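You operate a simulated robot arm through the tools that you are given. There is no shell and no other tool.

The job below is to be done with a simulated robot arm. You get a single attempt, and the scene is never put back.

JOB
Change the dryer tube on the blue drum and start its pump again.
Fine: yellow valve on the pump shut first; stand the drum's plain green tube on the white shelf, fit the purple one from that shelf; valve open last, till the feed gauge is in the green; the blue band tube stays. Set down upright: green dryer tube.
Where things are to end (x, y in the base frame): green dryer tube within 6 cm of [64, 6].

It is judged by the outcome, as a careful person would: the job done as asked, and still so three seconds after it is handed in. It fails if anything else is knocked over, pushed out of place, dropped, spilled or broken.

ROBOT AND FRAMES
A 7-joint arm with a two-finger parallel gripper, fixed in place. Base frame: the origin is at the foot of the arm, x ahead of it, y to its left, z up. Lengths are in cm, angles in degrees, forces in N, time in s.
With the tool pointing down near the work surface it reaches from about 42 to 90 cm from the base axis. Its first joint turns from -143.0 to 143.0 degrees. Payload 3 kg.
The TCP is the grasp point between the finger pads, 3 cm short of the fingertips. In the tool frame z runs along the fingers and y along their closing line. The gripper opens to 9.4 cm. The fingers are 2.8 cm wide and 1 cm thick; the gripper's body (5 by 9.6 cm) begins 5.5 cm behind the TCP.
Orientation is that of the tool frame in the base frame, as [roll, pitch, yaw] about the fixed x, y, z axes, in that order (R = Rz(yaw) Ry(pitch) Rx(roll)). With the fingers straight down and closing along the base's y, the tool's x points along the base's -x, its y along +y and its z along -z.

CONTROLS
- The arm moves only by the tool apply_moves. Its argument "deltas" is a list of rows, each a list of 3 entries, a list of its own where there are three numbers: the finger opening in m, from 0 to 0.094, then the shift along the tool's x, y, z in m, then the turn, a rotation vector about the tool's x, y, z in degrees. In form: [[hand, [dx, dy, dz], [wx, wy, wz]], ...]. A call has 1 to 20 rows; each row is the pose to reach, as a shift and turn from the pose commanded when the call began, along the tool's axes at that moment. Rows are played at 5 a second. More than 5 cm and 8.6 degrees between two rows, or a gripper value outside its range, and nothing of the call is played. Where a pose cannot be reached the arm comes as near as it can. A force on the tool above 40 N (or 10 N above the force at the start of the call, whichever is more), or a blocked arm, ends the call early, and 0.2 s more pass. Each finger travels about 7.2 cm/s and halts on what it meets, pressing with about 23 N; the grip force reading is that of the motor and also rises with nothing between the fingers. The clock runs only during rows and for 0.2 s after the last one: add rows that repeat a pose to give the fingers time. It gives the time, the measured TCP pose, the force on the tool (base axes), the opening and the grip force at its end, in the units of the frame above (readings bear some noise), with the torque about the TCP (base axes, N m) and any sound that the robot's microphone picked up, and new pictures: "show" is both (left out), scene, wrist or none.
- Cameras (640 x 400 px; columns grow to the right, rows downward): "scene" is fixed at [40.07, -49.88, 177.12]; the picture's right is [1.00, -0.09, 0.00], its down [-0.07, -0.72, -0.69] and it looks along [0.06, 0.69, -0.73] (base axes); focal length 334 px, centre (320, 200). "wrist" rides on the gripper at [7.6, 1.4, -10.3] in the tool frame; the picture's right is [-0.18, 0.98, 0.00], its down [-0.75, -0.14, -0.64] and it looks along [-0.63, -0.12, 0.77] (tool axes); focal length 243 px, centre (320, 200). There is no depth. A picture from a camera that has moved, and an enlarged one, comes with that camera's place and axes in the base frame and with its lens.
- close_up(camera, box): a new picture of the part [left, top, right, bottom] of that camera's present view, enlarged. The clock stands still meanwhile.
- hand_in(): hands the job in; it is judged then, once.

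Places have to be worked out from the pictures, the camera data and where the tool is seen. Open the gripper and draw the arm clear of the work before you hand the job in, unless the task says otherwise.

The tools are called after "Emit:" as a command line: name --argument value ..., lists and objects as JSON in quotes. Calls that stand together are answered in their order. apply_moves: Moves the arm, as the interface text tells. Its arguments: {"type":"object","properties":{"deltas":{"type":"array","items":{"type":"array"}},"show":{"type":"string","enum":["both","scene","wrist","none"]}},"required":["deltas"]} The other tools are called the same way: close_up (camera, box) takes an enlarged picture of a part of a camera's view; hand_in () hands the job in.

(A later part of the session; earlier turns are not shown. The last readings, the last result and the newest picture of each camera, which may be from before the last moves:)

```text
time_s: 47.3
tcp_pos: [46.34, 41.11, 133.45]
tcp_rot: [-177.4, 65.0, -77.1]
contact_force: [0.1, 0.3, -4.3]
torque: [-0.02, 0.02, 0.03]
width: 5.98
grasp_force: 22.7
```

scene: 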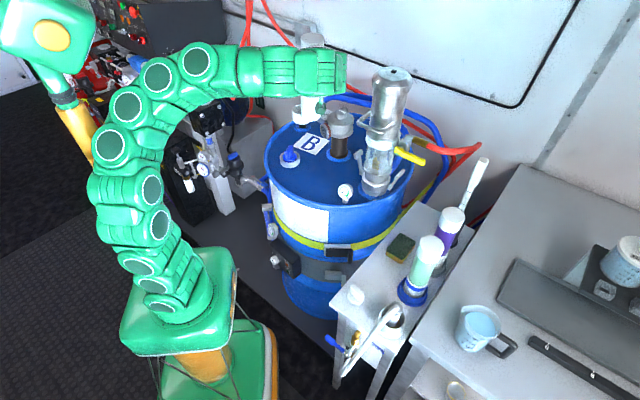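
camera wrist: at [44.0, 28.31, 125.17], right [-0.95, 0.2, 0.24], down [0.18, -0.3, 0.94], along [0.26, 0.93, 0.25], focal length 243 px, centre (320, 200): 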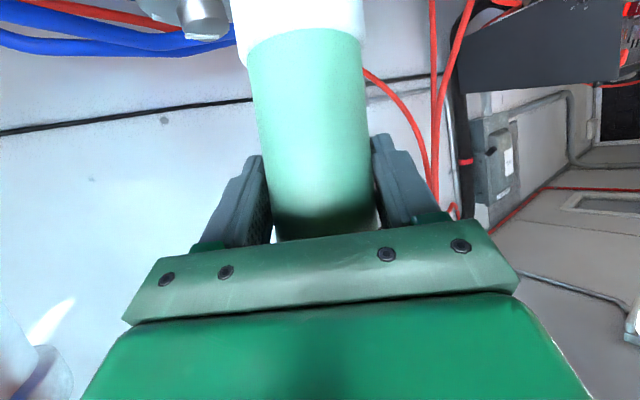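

Tracking is good again (tube upright, heading 100°). I carry it on around the front: via [49, 25, 131] to [56, 12, 124].

Emit:
apply_moves --deltas '[[0.03, [0.0145, 0.0009, -0.0227], [0.4, 0, 0.2]], [0.03, [0.0289, 0.0018, -0.0454], [0.9, 0, 0.4]], [0.03, [0.0434, 0.0027, -0.0682], [1.3, 0, 0.6]], [0.03, [0.0579, 0.0036, -0.0909], [1.8, 0, 0.8]], [0.03, [0.0723, 0.0045, -0.1136], [2.2, 0, 1.0]], [0.03, [0.0868, 0.0054, -0.1363], [2.7, 0, 1.25]], [0.03, [0.1073, -0.0021, -0.1526], [4.5, 0, 2.1]], [0.03, [0.1277, -0.0096, -0.1689], [6.3, 0.1, 2.9]], [0.03, [0.1482, -0.017, -0.1852], [8.2, 0.1, 3.8]], [0.03, [0.1686, -0.0245, -0.2014], [10, 0.1, 4.6]], [0.03, [0.1891, -0.032, -0.2177], [11.8, 0.2, 5.5]], [0.03, [0.2095, -0.0395, -0.234], [13.6, 0.2, 6.3]], [0.03, [0.2095, -0.0395, -0.234], [13.6, 0.2, 6.3]]]' --show "both"

```text
time_s: 50.1
tcp_pos: [55.95, 12.24, 124.47]
tcp_rot: [-177.5, 65.0, -92.0]
contact_force: [0.5, -0.2, -3.6]
torque: [0.01, -0.05, 0.02]
width: 5.98
grasp_force: 22.9
camera wrist: at [53.58, -0.14, 121.83], right [-0.98, 0.15, 0.15], down [0.1, -0.27, 0.96], along [0.19, 0.95, 0.25], focal length 243 px, centre (320, 200)
```

scene: 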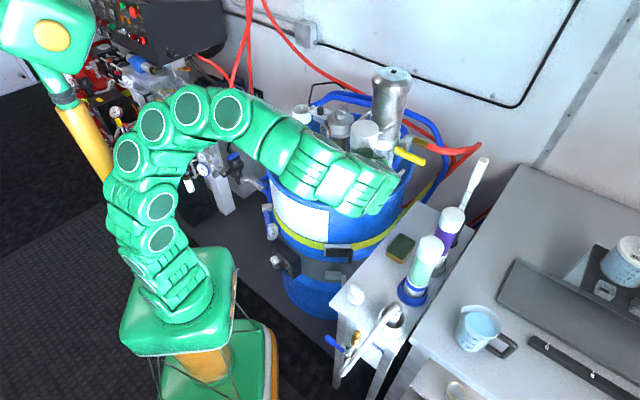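
wrist: 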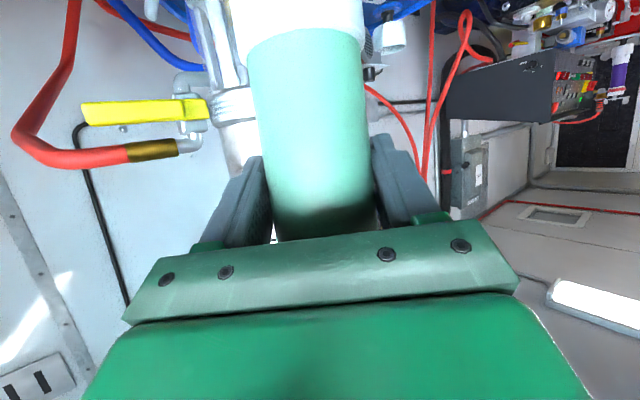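

Carry is tracking well, tube upright. Next to [64, 6, 114] above the shelf with heading 60°.

Emit:
apply_moves --deltas '[[0.03, [0.019, -0.0139, -0.001], [3.8, 0.05, 1.7]], [0.03, [0.038, -0.0278, -0.002], [7.5, 0.1, 3.5]], [0.03, [0.057, -0.0418, -0.003], [11.3, 0.15, 5.2]], [0.03, [0.076, -0.0557, -0.0041], [15.1, 0.2, 6.9]], [0.03, [0.095, -0.0696, -0.0051], [18.8, 0.25, 8.7]], [0.03, [0.114, -0.0835, -0.0061], [22.6, 0.29, 10.4]], [0.03, [0.114, -0.0835, -0.0061], [22.6, 0.29, 10.4]]]' --show "both"

Emit:
close_up --camera "scene" --box '[320, 150, 480, 340]'

```text
time_s: 51.7
tcp_pos: [63.93, 5.99, 114.45]
tcp_rot: [-177.2, 65.2, -116.7]
contact_force: [0.0, -1.2, -3.2]
torque: [0.02, -0.01, -0.01]
width: 5.95
grasp_force: 22.9
camera wrist: at [56.68, -4.2, 111.76], right [-0.82, 0.55, 0.15], down [-0.03, -0.29, 0.96], along [0.57, 0.78, 0.25], focal length 243 px, centre (320, 200)
```

scene: 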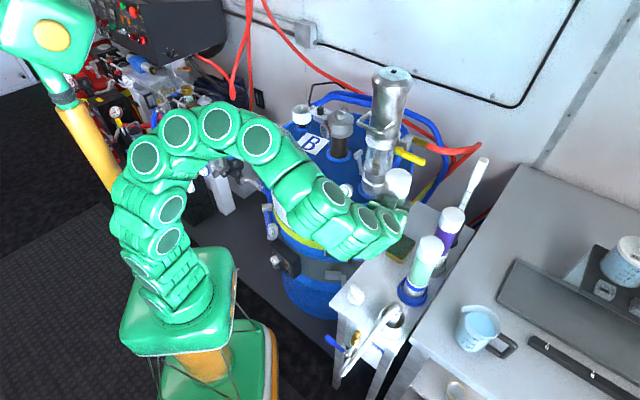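
wrist: 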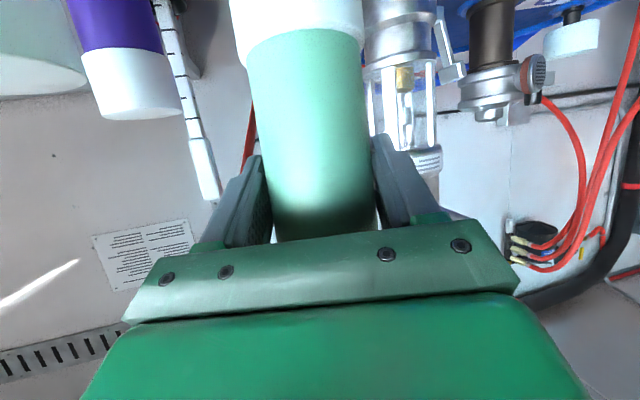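

```text
2.11 times, centred on (400, 245) of scene
camera zoom: at [40.07, -49.88, 177.12], right [1.0, -0.09, 0.0], down [-0.07, -0.72, -0.69], along [0.06, 0.69, -0.73], focal length 702 px, centre (152, 105)
```

zoom: 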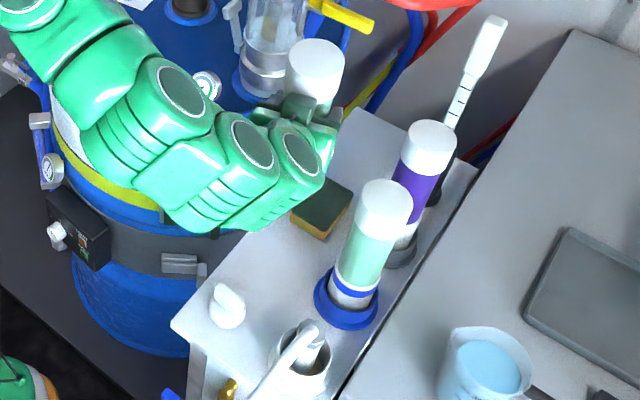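

Above the spot with the tube upright. I descend 15.5 cm, stopping a little above the shelf.

Emit:
apply_moves --deltas '[[0.03, [0.0201, 0.0003, 0.0092], [0, 0, 0]], [0.03, [0.0402, 0.0005, 0.0185], [0, 0, 0]], [0.03, [0.0603, 0.0008, 0.0277], [0, 0, 0]], [0.03, [0.0805, 0.001, 0.037], [0, 0, 0]], [0.03, [0.1006, 0.0013, 0.0462], [0, 0, 0]], [0.03, [0.1207, 0.0015, 0.0555], [0, 0, 0]], [0.03, [0.1408, 0.0018, 0.0647], [0, 0, 0]], [0.03, [0.1408, 0.0018, 0.0647], [0, 0, 0]]]' --show "both"

Emit:
close_up --camera "scene" --box '[320, 180, 480, 340]'

```text
time_s: 53.5
tcp_pos: [63.9, 6.03, 98.86]
tcp_rot: [-177.2, 65.2, -116.8]
contact_force: [-0.6, 0.9, -3.6]
torque: [-0.04, -0.01, 0.07]
width: 5.95
grasp_force: 23.3
camera wrist: at [56.67, -4.18, 96.17], right [-0.82, 0.55, 0.15], down [-0.03, -0.29, 0.96], along [0.57, 0.78, 0.25], focal length 243 px, centre (320, 200)
```

scene: 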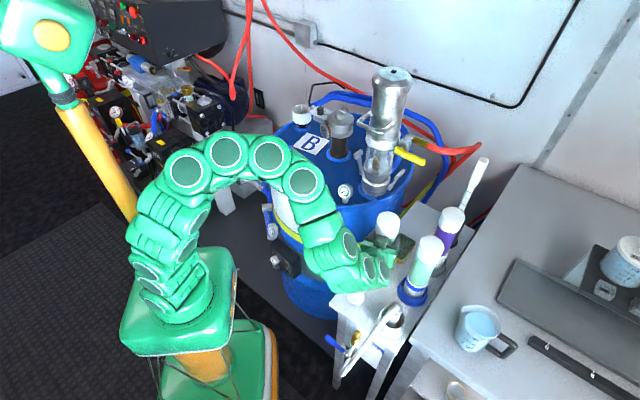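
wrist: 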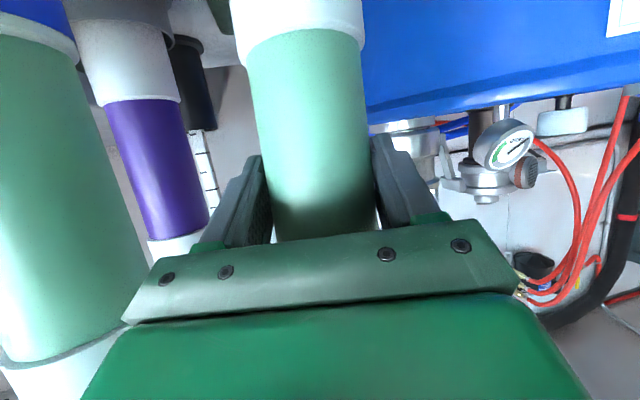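

```text
2.50 times, centred on (400, 260) of scene
camera zoom: at [40.07, -49.88, 177.12], right [1.0, -0.09, 0.0], down [-0.07, -0.72, -0.69], along [0.06, 0.69, -0.73], focal length 834 px, centre (120, 50)
```

zoom: 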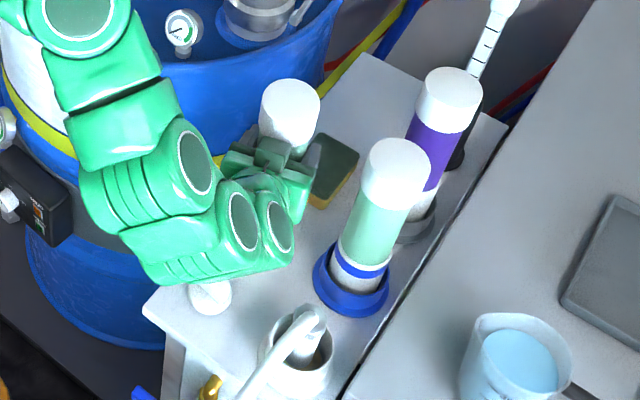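

Clear all around. I lower gently the last few centimetres, watching for contact.

Emit:
apply_moves --deltas '[[0.03, [0.0036, 0, 0.0017], [0, 0, 0]], [0.03, [0.0073, 0.0001, 0.0033], [0, 0, 0]], [0.03, [0.0109, 0.0001, 0.005], [0, 0, 0]], [0.03, [0.0145, 0.0002, 0.0067], [0, 0, 0]]]' --show "none"

```text
time_s: 54.5
tcp_pos: [64.09, 6.07, 97.35]
tcp_rot: [-177.2, 65.2, -116.6]
contact_force: [0.4, -0.2, -3.2]
torque: [0.02, 0.0, 0.0]
width: 5.99
grasp_force: 22.6
```

Emit:
apply_moves --deltas '[[0.03, [0.0027, 0, 0.0013], [0, 0, 0]], [0.03, [0.0055, 0.0001, 0.0025], [0, 0, 0]], [0.03, [0.0082, 0.0001, 0.0038], [0, 0, 0]]]' --show "none"

```text
time_s: 55.3
tcp_pos: [63.99, 6.02, 96.48]
tcp_rot: [-177.1, 65.2, -116.6]
contact_force: [1.3, 1.5, 17.7]
torque: [0.05, -0.03, 0.0]
width: 5.94
grasp_force: 23.5
```

Contact at TCP z≈96.5 (18 N up), so the tube stands on the shelf. I ease off 1 mm and open the fingers.

Emit:
apply_moves --deltas '[[0.03, [-0.0011, 0, -0.0005], [0, 0, 0]], [0.05, [-0.0011, 0, -0.0005], [0, 0, 0]], [0.065, [-0.0011, 0, -0.0005], [0, 0, 0]], [0.08, [-0.0011, 0, -0.0005], [0, 0, 0]], [0.09, [-0.0011, 0, -0.0005], [0, 0, 0]], [0.09, [-0.0011, 0, -0.0005], [0, 0, 0]]]' --show "both"

```text
time_s: 56.7
tcp_pos: [64.14, 6.04, 96.56]
tcp_rot: [-177.2, 65.2, -116.9]
contact_force: [-1.0, 0.5, 0.0]
torque: [-0.03, -0.01, 0.0]
width: 9.01
grasp_force: 0.1
camera wrist: at [56.79, -4.23, 93.87], right [-0.82, 0.55, 0.15], down [-0.02, -0.29, 0.96], along [0.57, 0.78, 0.25], focal length 243 px, centre (320, 200)
```

scene: 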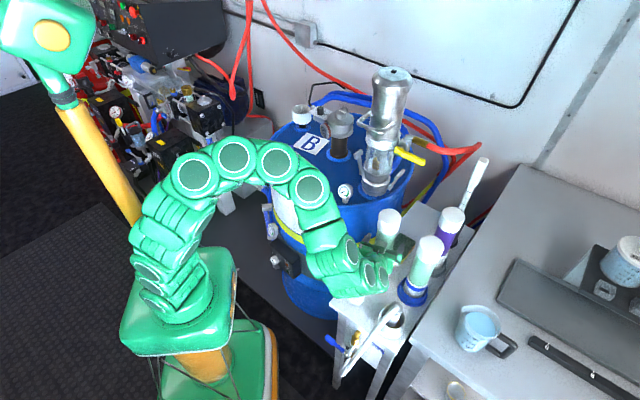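
wrist: 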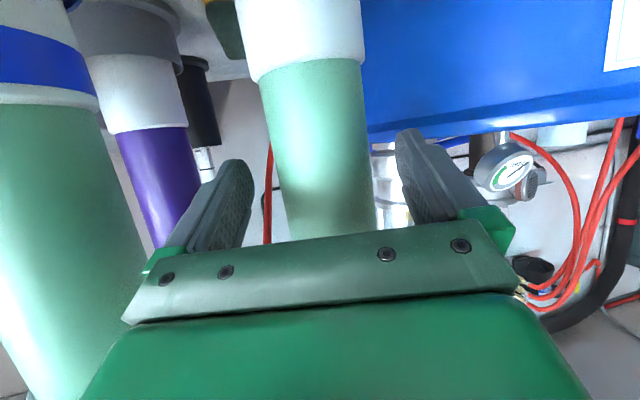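

The tube stands by itself. I back the hand out along its own axis (up-back).

Emit:
apply_moves --deltas '[[0.09, [0, 0, -0.015], [0, 0, 0]], [0.09, [0, 0, -0.03], [0, 0, 0]], [0.09, [0, 0, -0.05], [0, 0, 0]], [0.09, [0, 0, -0.075], [0, 0, 0]], [0.09, [0, 0, -0.1], [0, 0, 0]], [0.09, [0, 0, -0.12], [0, 0, 0]], [0.09, [0, 0, -0.12], [0, 0, 0]]]' --show "both"

Emit:
close_up --camera "scene" --box '[320, 180, 480, 340]'

```text
time_s: 58.3
tcp_pos: [58.62, -3.47, 101.67]
tcp_rot: [-177.2, 65.3, -116.9]
contact_force: [-0.6, 0.4, 0.0]
torque: [0.02, -0.01, -0.01]
width: 9.01
grasp_force: 0.0
camera wrist: at [51.31, -13.69, 99.03], right [-0.82, 0.55, 0.15], down [-0.02, -0.29, 0.96], along [0.57, 0.78, 0.26], focal length 243 px, centre (320, 200)
```

scene: 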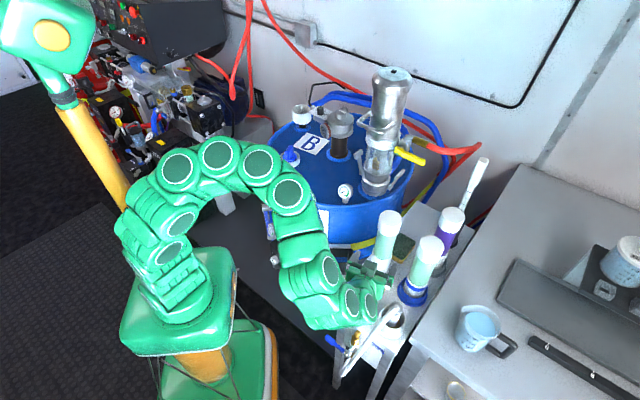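
wrist: 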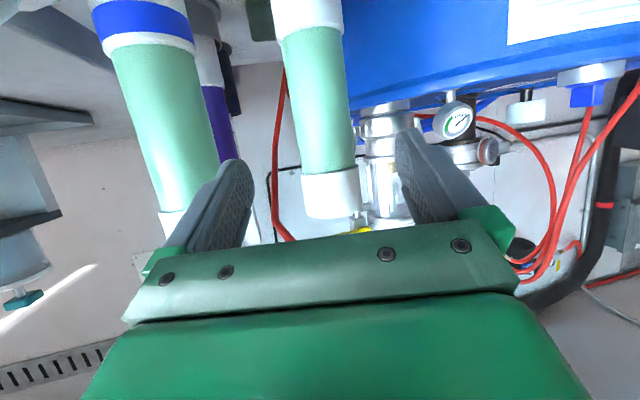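

```text
2.50 times, centred on (400, 260) of scene
camera zoom: at [40.07, -49.88, 177.12], right [1.0, -0.09, 0.0], down [-0.07, -0.72, -0.69], along [0.06, 0.69, -0.73], focal length 834 px, centre (120, 50)
```

zoom: 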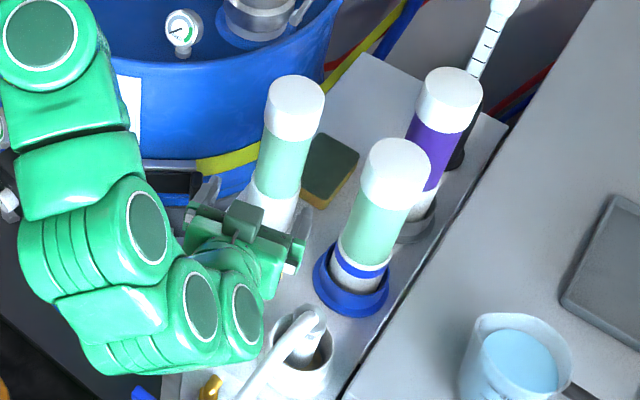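

The old green tube stands upright at about [64, 6]. Next I raise the hand clear of everything and reduce the tilt, to plan the approach to the purple tube from above/north-west, avoiding the neighbouring tubes.

Emit:
apply_moves --deltas '[[0.09, [-0.0234, -0.0003, -0.0107], [0, 0, 0]], [0.09, [-0.0467, -0.0006, -0.0215], [-0.5, 3, 0]], [0.09, [-0.0701, -0.0009, -0.0322], [-1, 6, 0]], [0.09, [-0.0934, -0.0012, -0.043], [-1.5, 9, 0]], [0.09, [-0.1168, -0.0015, -0.0537], [-2, 12, 0]], [0.09, [-0.1401, -0.0018, -0.0645], [-2.5, 15, 0]], [0.09, [-0.1635, -0.0021, -0.0752], [-2.5, 15, 0]], [0.09, [-0.1635, -0.0021, -0.0752], [-2.5, 15, 0]]]' --show "both"

Emit:
close_up --camera "scene" --box '[330, 170, 490, 330]'

```text
time_s: 60.1
tcp_pos: [58.63, -3.41, 119.55]
tcp_rot: [179.7, 50.2, -117.4]
contact_force: [-0.1, 0.0, -1.2]
torque: [0.01, 0.01, 0.01]
width: 8.99
grasp_force: 0.0
camera wrist: at [51.55, -14.07, 120.26], right [-0.82, 0.55, 0.14], down [0.12, -0.08, 0.99], along [0.56, 0.83, -0.01], focal length 243 px, centre (320, 200)
```

scene: 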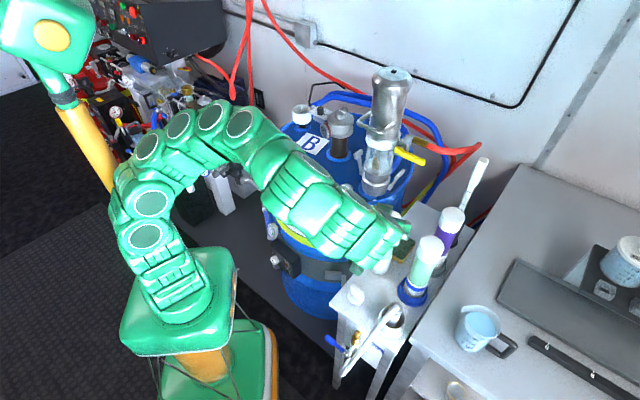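
wrist: 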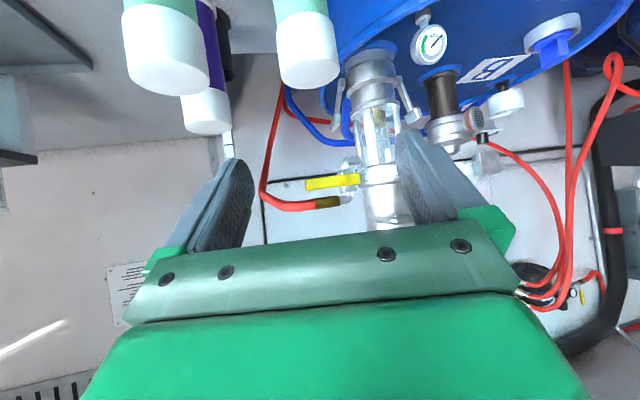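

```text
2.50 times, centred on (410, 250) of scene
camera zoom: at [40.07, -49.88, 177.12], right [1.0, -0.09, 0.0], down [-0.07, -0.72, -0.69], along [0.06, 0.69, -0.73], focal length 834 px, centre (95, 75)
```

zoom: 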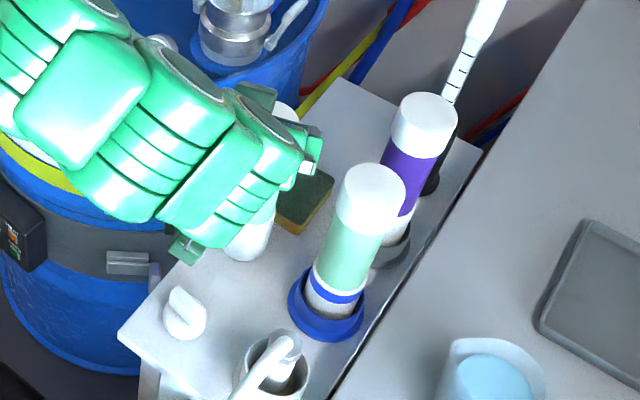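

Emit:
close_up --camera "wrist" --box '[100, 0, 360, 160]'

Emit:
close_up --camera "scene" --box '[395, 195, 475, 315]'

```text
2.46 times, centred on (230, 80) of wrist
camera zoom: at [51.55, -14.07, 120.26], right [-0.82, 0.55, 0.14], down [0.12, -0.08, 0.99], along [0.56, 0.83, -0.01], focal length 597 px, centre (542, 495)
```

zoom: 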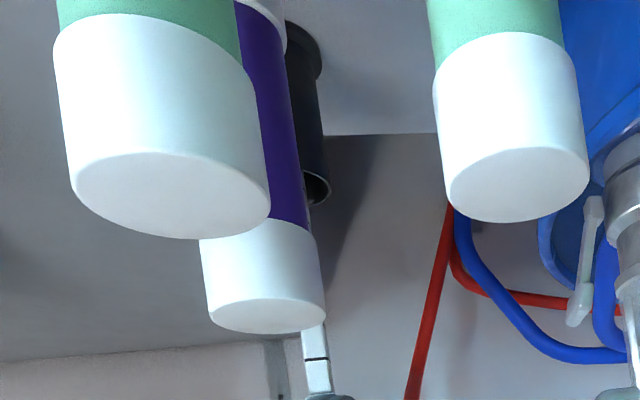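

```text
3.33 times, centred on (435, 255) of scene
camera zoom: at [40.07, -49.88, 177.12], right [1.0, -0.09, 0.0], down [-0.07, -0.72, -0.69], along [0.06, 0.69, -0.73], focal length 1112 px, centre (-63, 17)
```

zoom: 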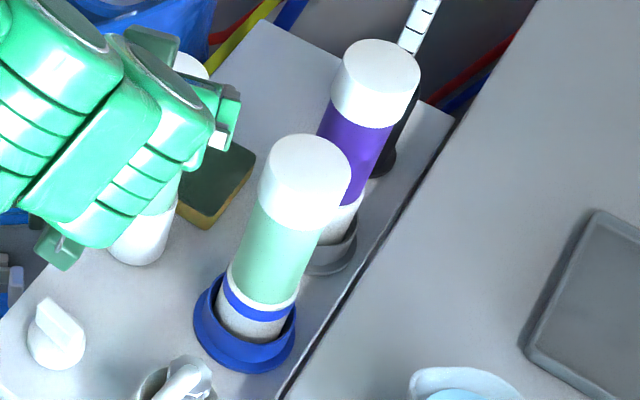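

I need a better fix on the purple tube. I rotate the hand to heading −25° at [67.8, 10.9, 119], well above all the tubes, so the camera looks straight at it.

Emit:
apply_moves --deltas '[[0.09, [-0.0087, -0.0012, 0.0111], [5.6, -0.1, 4.7]], [0.09, [-0.0174, -0.0024, 0.0223], [11.2, -0.2, 9.3]], [0.09, [-0.0261, -0.0035, 0.0334], [16.9, -0.2, 14]], [0.09, [-0.0348, -0.0047, 0.0445], [22.5, -0.3, 18.7]], [0.09, [-0.0435, -0.0059, 0.0556], [28.1, -0.4, 23.3]], [0.09, [-0.0522, -0.0071, 0.0668], [33.7, -0.5, 28]], [0.09, [-0.0609, -0.0082, 0.0779], [39.3, -0.5, 32.7]], [0.09, [-0.0696, -0.0094, 0.089], [44.9, -0.6, 37.3]], [0.09, [-0.0783, -0.0106, 0.1001], [50.6, -0.7, 42]], [0.09, [-0.087, -0.0118, 0.1113], [56.2, -0.8, 46.7]], [0.09, [-0.0957, -0.0129, 0.1224], [61.8, -0.8, 51.3]], [0.09, [-0.1044, -0.0141, 0.1335], [67.4, -0.9, 56]], [0.09, [-0.1044, -0.0141, 0.1335], [67.4, -0.9, 56]]]' --show "both"

```text
time_s: 62.9
tcp_pos: [66.41, 8.56, 118.67]
tcp_rot: [179.0, 50.8, 162.3]
contact_force: [0.6, 0.5, -0.1]
torque: [0.01, 0.02, 0.05]
width: 9.01
grasp_force: 0.1
out of reach, approached as far as the arm can: row 11, 12, 13
camera wrist: at [54.48, 13.63, 119.3], right [0.4, 0.91, 0.15], down [-0.06, -0.14, 0.99], along [0.92, -0.4, 0.0], focal length 243 px, centre (320, 200)
```

scene: 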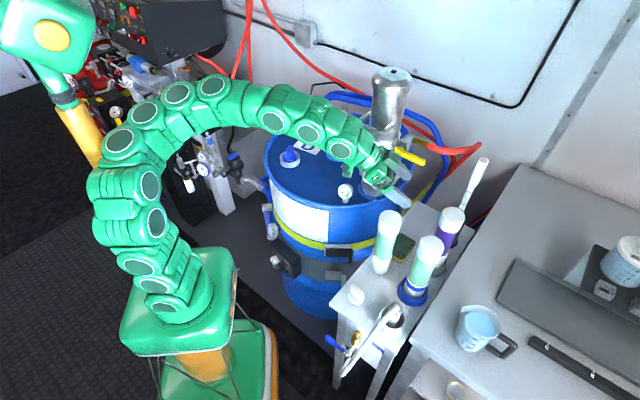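
wrist: 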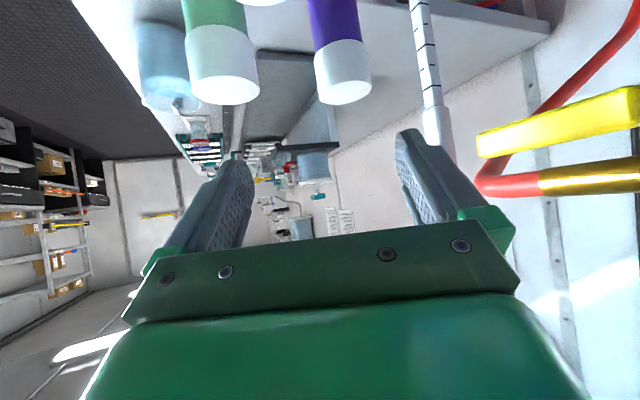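

Emit:
close_up --camera "wrist" --box '[170, 0, 480, 160]'

Emit:
close_up --camera "scene" --box '[330, 140, 490, 320]'

```text
2.06 times, centred on (325, 80) of wrist
camera zoom: at [54.48, 13.63, 119.3], right [0.4, 0.91, 0.15], down [-0.06, -0.14, 0.99], along [0.92, -0.4, 0.0], focal length 501 px, centre (310, 448)
```

zoom: 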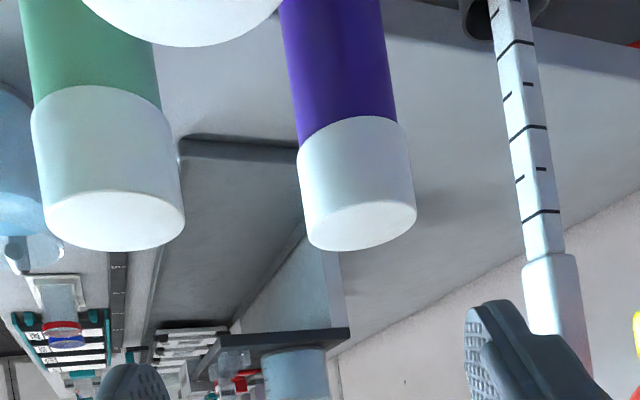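

```text
2.22 times, centred on (410, 230) of scene
camera zoom: at [40.07, -49.88, 177.12], right [1.0, -0.09, 0.0], down [-0.07, -0.72, -0.69], along [0.06, 0.69, -0.73], focal length 741 px, centre (120, 133)
```

zoom: 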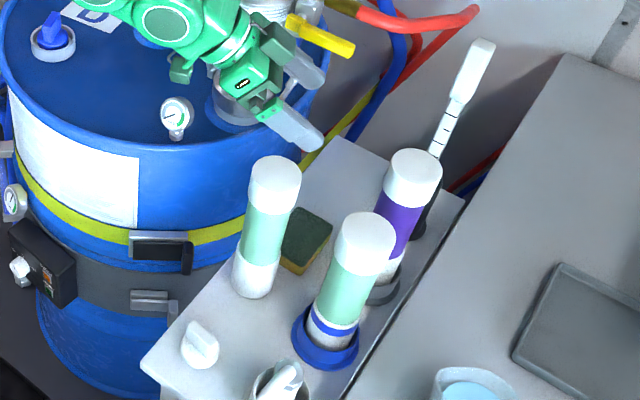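

Emit:
close_up --camera "scene" --box '[415, 190, 475, 280]'

Emit:
close_up --camera "scene" --box '[365, 200, 415, 280]'

```text
4.44 times, centred on (445, 235) of scene
camera zoom: at [40.07, -49.88, 177.12], right [1.0, -0.09, 0.0], down [-0.07, -0.72, -0.69], along [0.06, 0.69, -0.73], focal length 1482 px, centre (-236, 44)
```

zoom: 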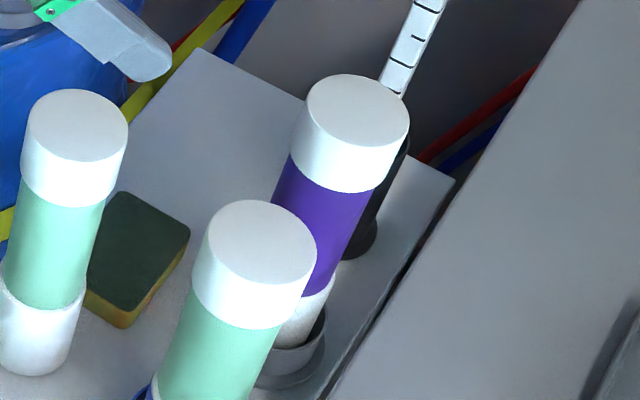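

```text
5.00 times, centred on (390, 240) of scene
camera zoom: at [40.07, -49.88, 177.12], right [1.0, -0.09, 0.0], down [-0.07, -0.72, -0.69], along [0.06, 0.69, -0.73], focal length 1668 px, centre (-30, 0)
```

zoom: 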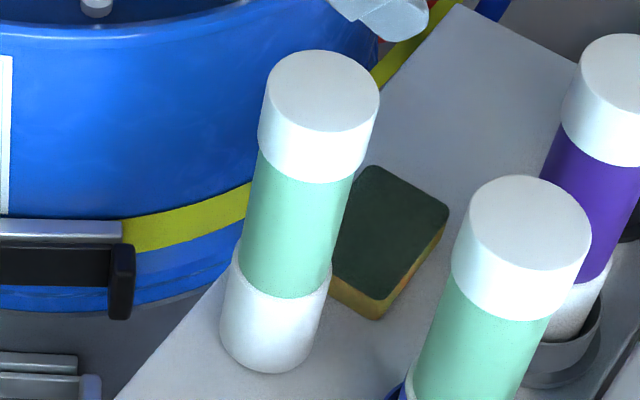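

Good triangulation now: purple tube at ≈[81.9, 6.8], top z≈107.7; band tube ≈[72.4, −2.1]; my green tube ≈[64.5, 7] upright. I move above the purple tube with heading −12°, staying high.

Emit:
apply_moves --deltas '[[0.09, [-0.0169, 0.0058, 0.0229], [-0.9, 0, -0.7]], [0.09, [-0.0337, 0.0116, 0.0458], [-1.8, 0, -1.4]], [0.09, [-0.0506, 0.0173, 0.0686], [-2.6, 0, -2.2]], [0.09, [-0.0674, 0.0231, 0.0915], [-3.5, 0, -2.9]], [0.09, [-0.0843, 0.0289, 0.1144], [-4.4, 0, -3.6]], [0.09, [-0.0843, 0.0289, 0.1144], [-4.4, 0, -3.6]]]' --show "both"

Emit:
close_up --camera "scene" --box '[350, 140, 490, 300]'

```text
time_s: 64.3
tcp_pos: [80.03, 6.41, 117.51]
tcp_rot: [178.9, 51.0, 168.2]
contact_force: [0.6, 0.6, 0.7]
torque: [-0.01, 0.0, 0.01]
width: 9.0
grasp_force: 0.0
out of reach, approached as far as the arm can: row 5, 6
camera wrist: at [67.75, 10.28, 118.16], right [0.3, 0.94, 0.16], down [-0.05, -0.15, 0.99], along [0.95, -0.3, 0.01], focal length 243 px, centre (320, 200)
```

scene: 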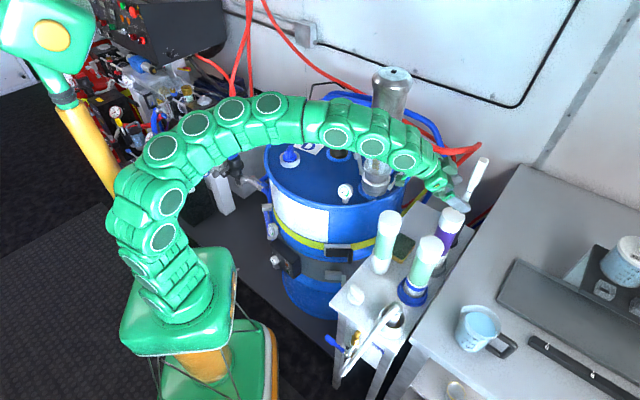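
wrist: 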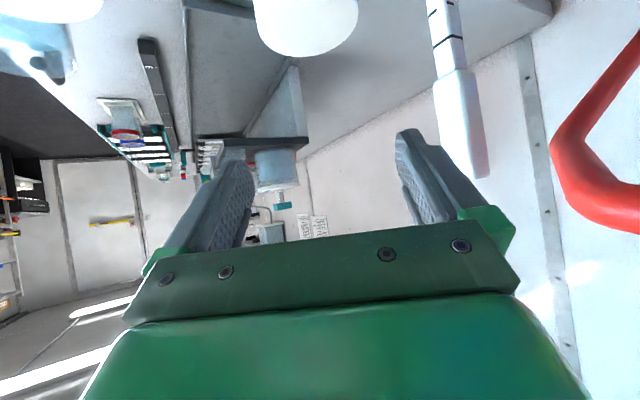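

```text
2.50 times, centred on (420, 220) of scene
camera zoom: at [40.07, -49.88, 177.12], right [1.0, -0.09, 0.0], down [-0.07, -0.72, -0.69], along [0.06, 0.69, -0.73], focal length 834 px, centre (70, 150)
```

zoom: 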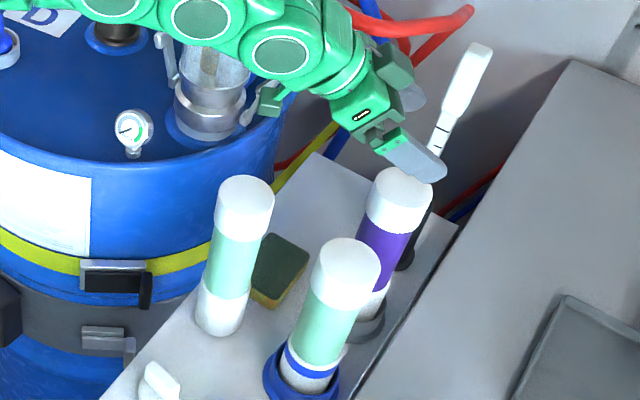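

The purple tube top is confirmed at [81.8, 6.7, 107.7], just ahead of the fingers; the arm is at a wrist limit at this heading. I turn to heading −5° and centre over it, a bit lower.

Emit:
apply_moves --deltas '[[0.09, [0.004, 0.0019, 0.0057], [-1.8, 0.3, -1.4]], [0.09, [0.008, 0.0038, 0.0113], [-3.5, 0.7, -2.9]], [0.09, [0.012, 0.0057, 0.017], [-5.3, 1, -4.3]], [0.09, [0.012, 0.0057, 0.017], [-5.3, 1, -4.3]]]' --show "wrist"

Emit:
close_up --camera "scene" --box '[350, 140, 490, 300]'

```text
time_s: 65.3
tcp_pos: [80.69, 6.99, 115.59]
tcp_rot: [178.9, 49.8, 174.8]
contact_force: [0.7, -0.6, 0.5]
torque: [-0.01, 0.0, 0.02]
width: 8.97
grasp_force: 0.1
camera wrist: at [68.06, 9.32, 116.39], right [0.19, 0.97, 0.15], down [-0.02, -0.15, 0.99], along [0.98, -0.19, -0.01], focal length 243 px, centre (320, 200)
```

wrist: 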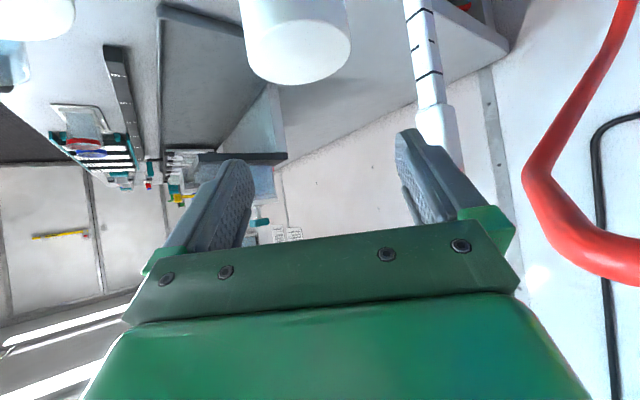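

```text
2.50 times, centred on (420, 220) of scene
camera zoom: at [40.07, -49.88, 177.12], right [1.0, -0.09, 0.0], down [-0.07, -0.72, -0.69], along [0.06, 0.69, -0.73], focal length 834 px, centre (70, 150)
```

zoom: 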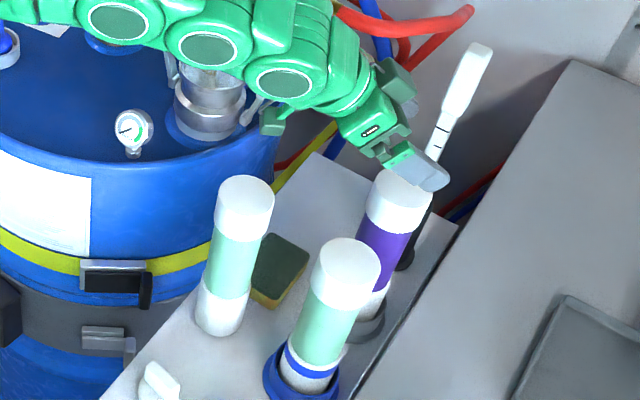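

Tube is centred (offset 0.2 cm) and 1.3 cm ahead of the TCP as wanted. I descend vertically 12.8 cm around it.

Emit:
apply_moves --deltas '[[0.09, [0.0163, -0.0003, 0.0138], [0, 0, 0]], [0.09, [0.0326, -0.0005, 0.0275], [0, 0, 0]], [0.09, [0.0489, -0.0008, 0.0413], [0, 0, 0]], [0.09, [0.0652, -0.0011, 0.0551], [0, 0, 0]], [0.09, [0.0815, -0.0013, 0.0688], [0, 0, 0]], [0.09, [0.0978, -0.0016, 0.0826], [0, 0, 0]], [0.09, [0.0978, -0.0016, 0.0826], [0, 0, 0]]]' --show "both"

Emit:
close_up --camera "scene" --box '[350, 140, 490, 300]'

```text
time_s: 66.4
tcp_pos: [80.82, 7.04, 107.93]
tcp_rot: [178.6, 50.6, 174.6]
contact_force: [-1.3, -0.5, 13.6]
torque: [0.29, 2.15, 0.1]
width: 9.01
grasp_force: 0.0
stopped in row 5: the force on the tool passed its limit at 68 N (the readings are from after the stop); the commanded pose is now the measured one
camera wrist: at [68.26, 9.43, 108.47], right [0.19, 0.97, 0.16], down [-0.03, -0.15, 0.99], along [0.98, -0.19, 0.0], focal length 243 px, centre (320, 200)
```

scene: 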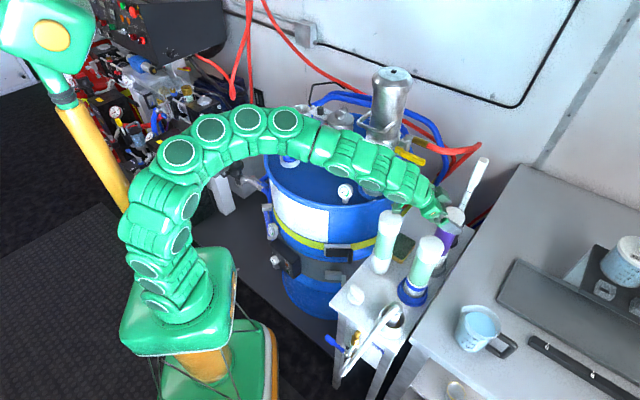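
wrist: 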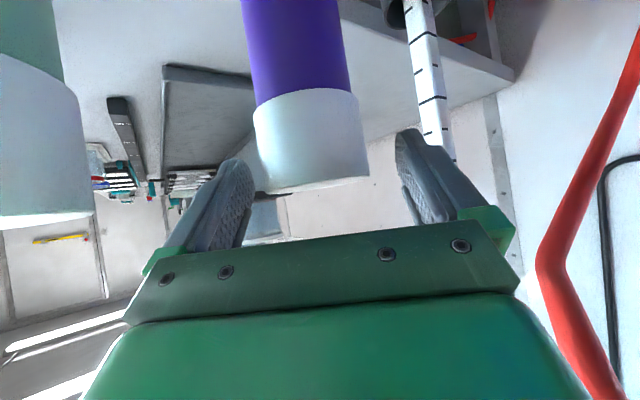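

```text
2.50 times, centred on (420, 220) of scene
camera zoom: at [40.07, -49.88, 177.12], right [1.0, -0.09, 0.0], down [-0.07, -0.72, -0.69], along [0.06, 0.69, -0.73], focal length 834 px, centre (70, 150)
```

zoom: 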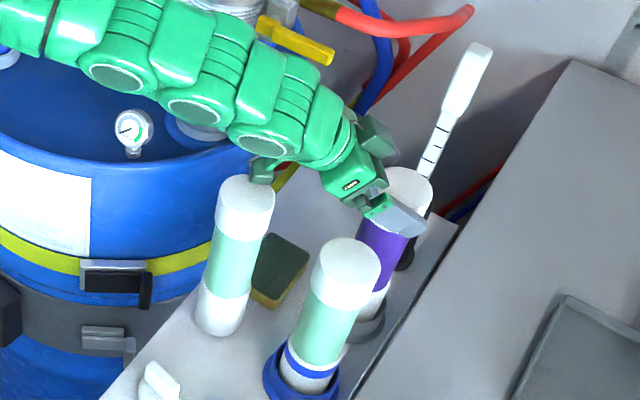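

The stop was the camera housing touching the top of the green tube I had set down (torque puts contact ≈15.8 cm behind the TCP). I lift off right away and swing the heading to about −14° so the camera clears it.

Emit:
apply_moves --deltas '[[0.09, [-0.0155, 0.0003, -0.0127], [0, 0, 0]], [0.09, [-0.0309, 0.0006, -0.0254], [0, 0, 0]], [0.09, [-0.0309, 0.0006, -0.0254], [3.2, 0, 2.6]], [0.09, [-0.0309, 0.0006, -0.0254], [6.4, -0.1, 5.3]], [0.09, [-0.0309, 0.0006, -0.0254], [6.4, -0.1, 5.3]]]' --show "both"

Emit:
close_up --camera "scene" --box '[350, 140, 490, 300]'

```text
time_s: 67.6
tcp_pos: [80.43, 6.74, 111.72]
tcp_rot: [178.4, 50.7, 166.5]
contact_force: [0.6, -0.1, -0.5]
torque: [0.01, 0.02, -0.02]
width: 9.02
grasp_force: 0.2
out of reach, approached as far as the arm can: row 4, 5
camera wrist: at [68.2, 10.75, 112.23], right [0.32, 0.93, 0.16], down [-0.05, -0.15, 0.99], along [0.94, -0.33, 0.0], focal length 243 px, centre (320, 200)
```

scene: 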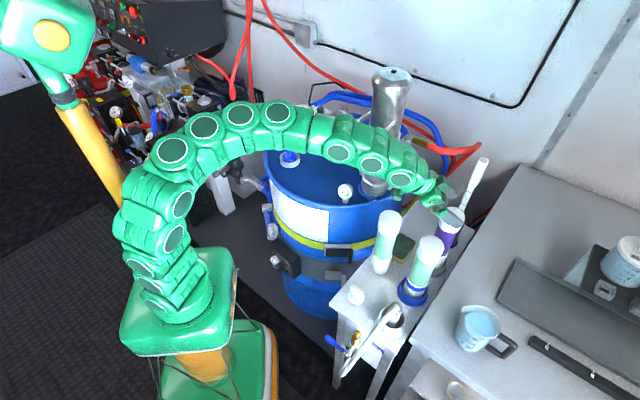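
wrist: 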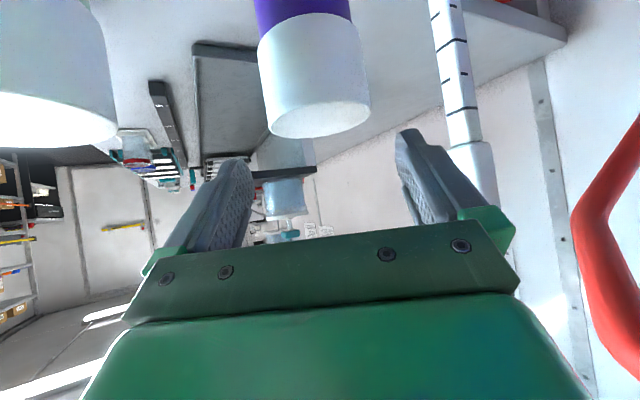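

```text
2.50 times, centred on (420, 220) of scene
camera zoom: at [40.07, -49.88, 177.12], right [1.0, -0.09, 0.0], down [-0.07, -0.72, -0.69], along [0.06, 0.69, -0.73], focal length 834 px, centre (70, 150)
```

zoom: 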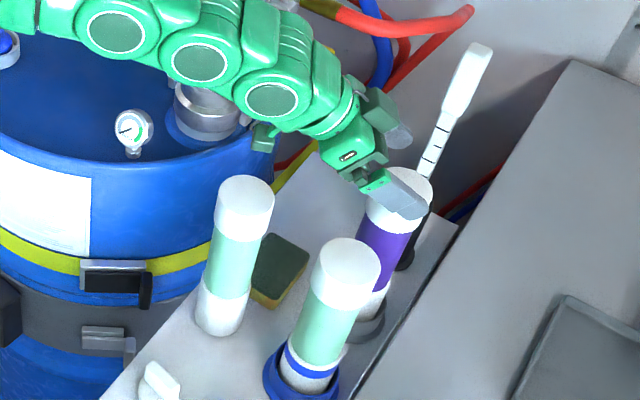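

The green tube is still standing in place. The heading limit is about −13.5°, so I'll grip the purple tube by its cap with a flatter hand (65°) and slightly further forward, which keeps the camera clear of the green tube. First set this pose above it.

Emit:
apply_moves --deltas '[[0.09, [-0.0062, 0.0009, 0.006], [0.5, -4.8, 0]], [0.09, [-0.0124, 0.0018, 0.012], [1.1, -9.5, 0]], [0.09, [-0.0186, 0.0027, 0.018], [1.6, -14.3, 0]], [0.09, [-0.0186, 0.0027, 0.018], [1.6, -14.3, 0]]]' --show "both"

Emit:
close_up --camera "scene" --box '[350, 140, 490, 300]'

```text
time_s: 68.6
tcp_pos: [83.02, 6.44, 111.84]
tcp_rot: [-180.0, 64.8, 166.1]
contact_force: [0.4, -0.1, -0.3]
torque: [-0.01, 0.01, 0.01]
width: 8.97
grasp_force: 0.1
camera wrist: at [71.18, 10.83, 109.25], right [0.31, 0.93, 0.17], down [-0.29, -0.07, 0.96], along [0.91, -0.35, 0.25], focal length 243 px, centre (320, 200)
```

scene: 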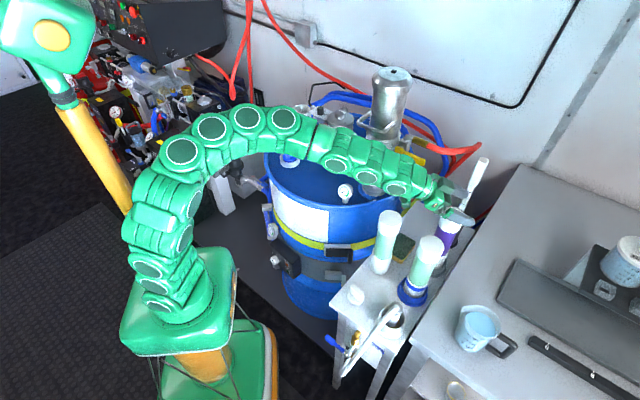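
wrist: 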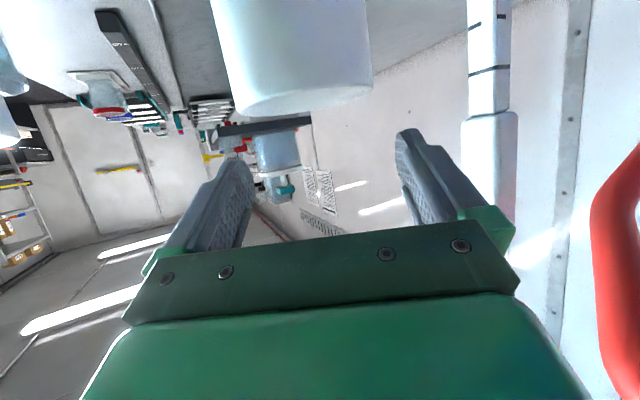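

```text
2.50 times, centred on (420, 220) of scene
camera zoom: at [40.07, -49.88, 177.12], right [1.0, -0.09, 0.0], down [-0.07, -0.72, -0.69], along [0.06, 0.69, -0.73], focal length 834 px, centre (70, 150)
```

zoom: 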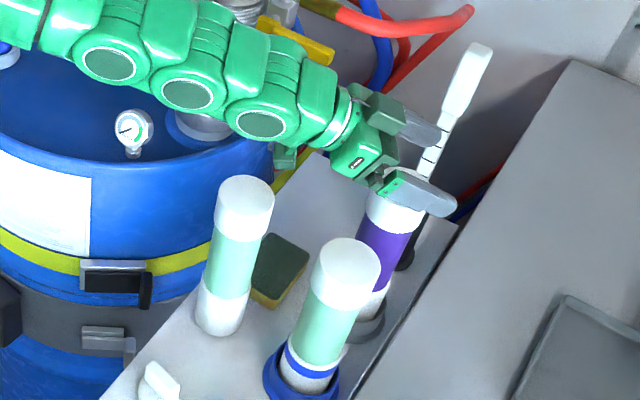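

Reached exactly; the camera box is now ≥2 cm clear of the green tube and the cap is centred between the fingers. I descend 5.6 cm around the cap.

Emit:
apply_moves --deltas '[[0.09, [0.0101, 0, 0.0048], [0, 0, 0]], [0.09, [0.0203, 0, 0.0096], [0, 0, 0]], [0.09, [0.0304, 0, 0.0143], [0, 0, 0]], [0.09, [0.0406, 0, 0.0191], [0, 0, 0]], [0.09, [0.0507, 0, 0.0239], [0, 0, 0]], [0.09, [0.0507, 0, 0.0239], [0, 0, 0]]]' --show "both"

Emit:
close_up --camera "scene" --box '[350, 140, 490, 300]'

```text
time_s: 70.0
tcp_pos: [83.08, 6.37, 106.25]
tcp_rot: [180.0, 64.8, 166.0]
contact_force: [0.7, 0.3, -0.4]
torque: [0.02, -0.02, 0.0]
width: 8.99
grasp_force: 0.1
camera wrist: at [71.24, 10.78, 103.69], right [0.31, 0.93, 0.17], down [-0.29, -0.07, 0.96], along [0.91, -0.35, 0.24], focal length 243 px, centre (320, 200)
```

scene: 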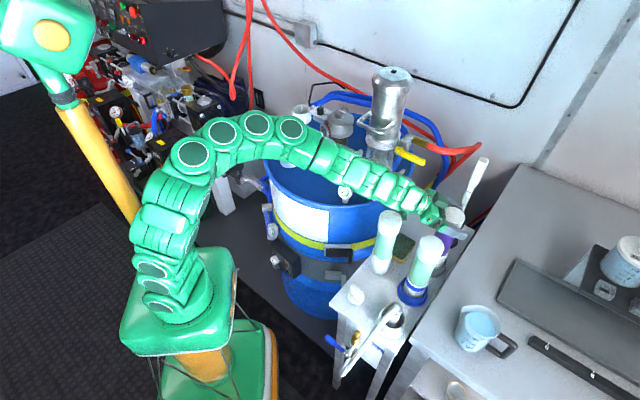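
wrist: 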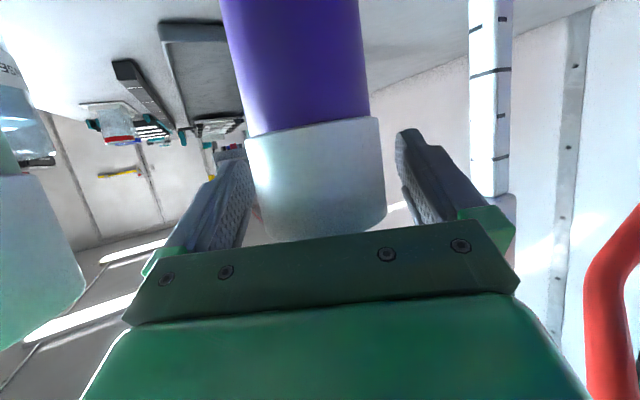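

```text
2.50 times, centred on (420, 220) of scene
camera zoom: at [40.07, -49.88, 177.12], right [1.0, -0.09, 0.0], down [-0.07, -0.72, -0.69], along [0.06, 0.69, -0.73], focal length 834 px, centre (70, 150)
```

zoom: 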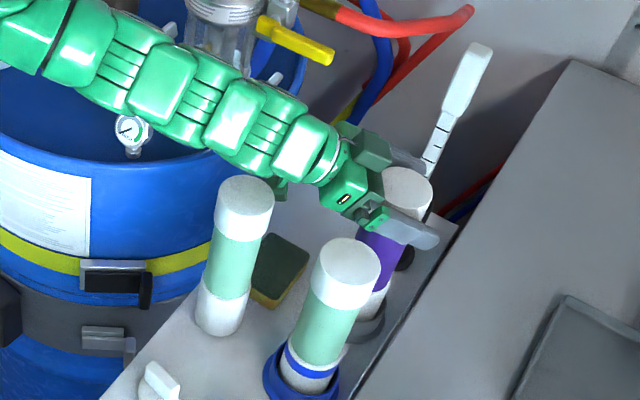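

No contact, cap is between the pads at mid-height. Closing.

Emit:
apply_moves --deltas '[[0.075, [0, 0, 0], [0, 0, 0]], [0.06, [0, 0, 0], [0, 0, 0]], [0.04, [0, 0, 0], [0, 0, 0]], [0.03, [0, 0, 0], [0, 0, 0]], [0.03, [0, 0, 0], [0, 0, 0]]]' --show "wrist"

```text
time_s: 71.2
tcp_pos: [83.11, 6.46, 106.17]
tcp_rot: [179.9, 64.7, 166.0]
contact_force: [0.0, 2.1, 0.6]
torque: [0.23, -0.06, -0.02]
width: 6.61
grasp_force: 23.3
camera wrist: at [71.24, 10.79, 103.7], right [0.31, 0.93, 0.17], down [-0.29, -0.07, 0.96], along [0.91, -0.35, 0.24], focal length 243 px, centre (320, 200)
```

wrist: 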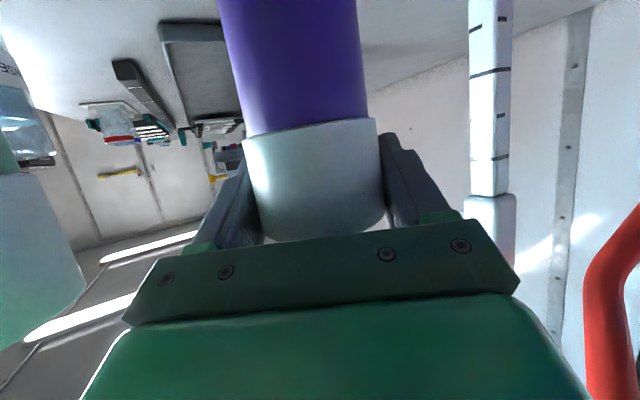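

Gripped the cap at 6.6 cm. Lifting straight out of its holder, slowly at first.

Emit:
apply_moves --deltas '[[0.03, [-0.0054, 0, -0.0026], [0, 0, 0]], [0.03, [-0.0109, 0, -0.0051], [0, 0, 0]], [0.03, [-0.0163, 0, -0.0077], [0, 0, 0]], [0.03, [-0.0217, 0, -0.0102], [0, 0, 0]]]' --show "scene"

Emit:
close_up --camera "scene" --box '[350, 140, 490, 300]'

```text
time_s: 72.2
tcp_pos: [83.0, 6.41, 108.75]
tcp_rot: [179.9, 64.7, 166.0]
contact_force: [0.2, 0.2, -3.6]
torque: [0.02, -0.01, 0.04]
width: 6.59
grasp_force: 22.7
```

scene: 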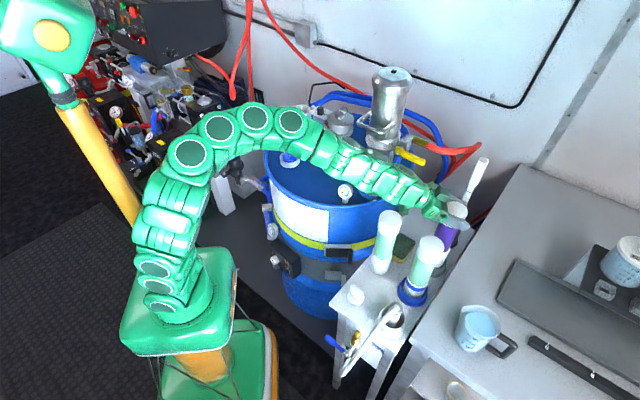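

```text
2.50 times, centred on (420, 220) of scene
camera zoom: at [40.07, -49.88, 177.12], right [1.0, -0.09, 0.0], down [-0.07, -0.72, -0.69], along [0.06, 0.69, -0.73], focal length 834 px, centre (70, 150)
```

zoom: 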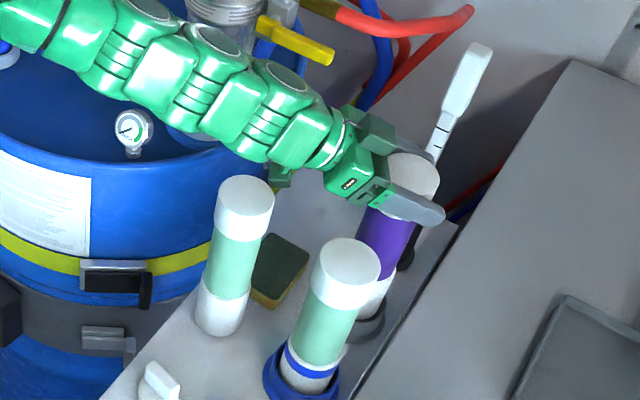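

Comes out freely (3.6 N). Continue lifting 9 cm more.

Emit:
apply_moves --deltas '[[0.03, [-0.0102, 0, -0.0048], [0, 0, 0]], [0.03, [-0.0203, 0, -0.0096], [0, 0, 0]], [0.03, [-0.0305, 0, -0.0144], [0, 0, 0]], [0.03, [-0.0407, 0, -0.0192], [0, 0, 0]], [0.03, [-0.0509, 0, -0.024], [0, 0, 0]], [0.03, [-0.061, 0, -0.0288], [0, 0, 0]], [0.03, [-0.0712, 0, -0.0336], [0, 0, 0]], [0.03, [-0.0814, 0, -0.0384], [0, 0, 0]], [0.03, [-0.0814, 0, -0.0384], [0, 0, 0]]]' --show "both"

Emit:
close_up --camera "scene" --box '[350, 140, 490, 300]'

```text
time_s: 74.2
tcp_pos: [83.05, 6.17, 117.63]
tcp_rot: [-179.9, 64.9, 166.0]
contact_force: [0.0, 0.6, -3.5]
torque: [0.0, -0.06, 0.01]
width: 6.61
grasp_force: 22.8
camera wrist: at [71.17, 10.75, 115.05], right [0.31, 0.93, 0.17], down [-0.29, -0.07, 0.96], along [0.91, -0.35, 0.24], focal length 243 px, centre (320, 200)
```

scene: 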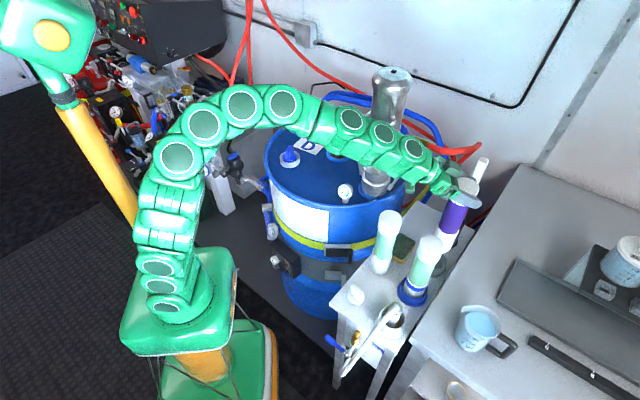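
wrist: 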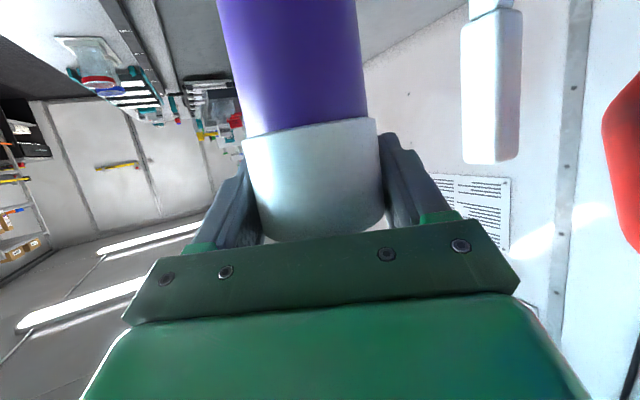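

```text
2.50 times, centred on (420, 220) of scene
camera zoom: at [40.07, -49.88, 177.12], right [1.0, -0.09, 0.0], down [-0.07, -0.72, -0.69], along [0.06, 0.69, -0.73], focal length 834 px, centre (70, 150)
```

zoom: 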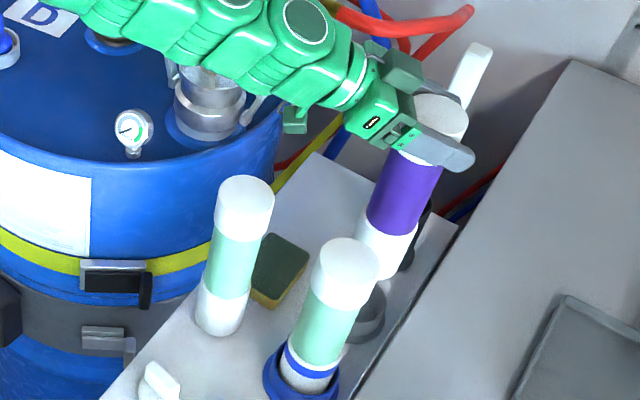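

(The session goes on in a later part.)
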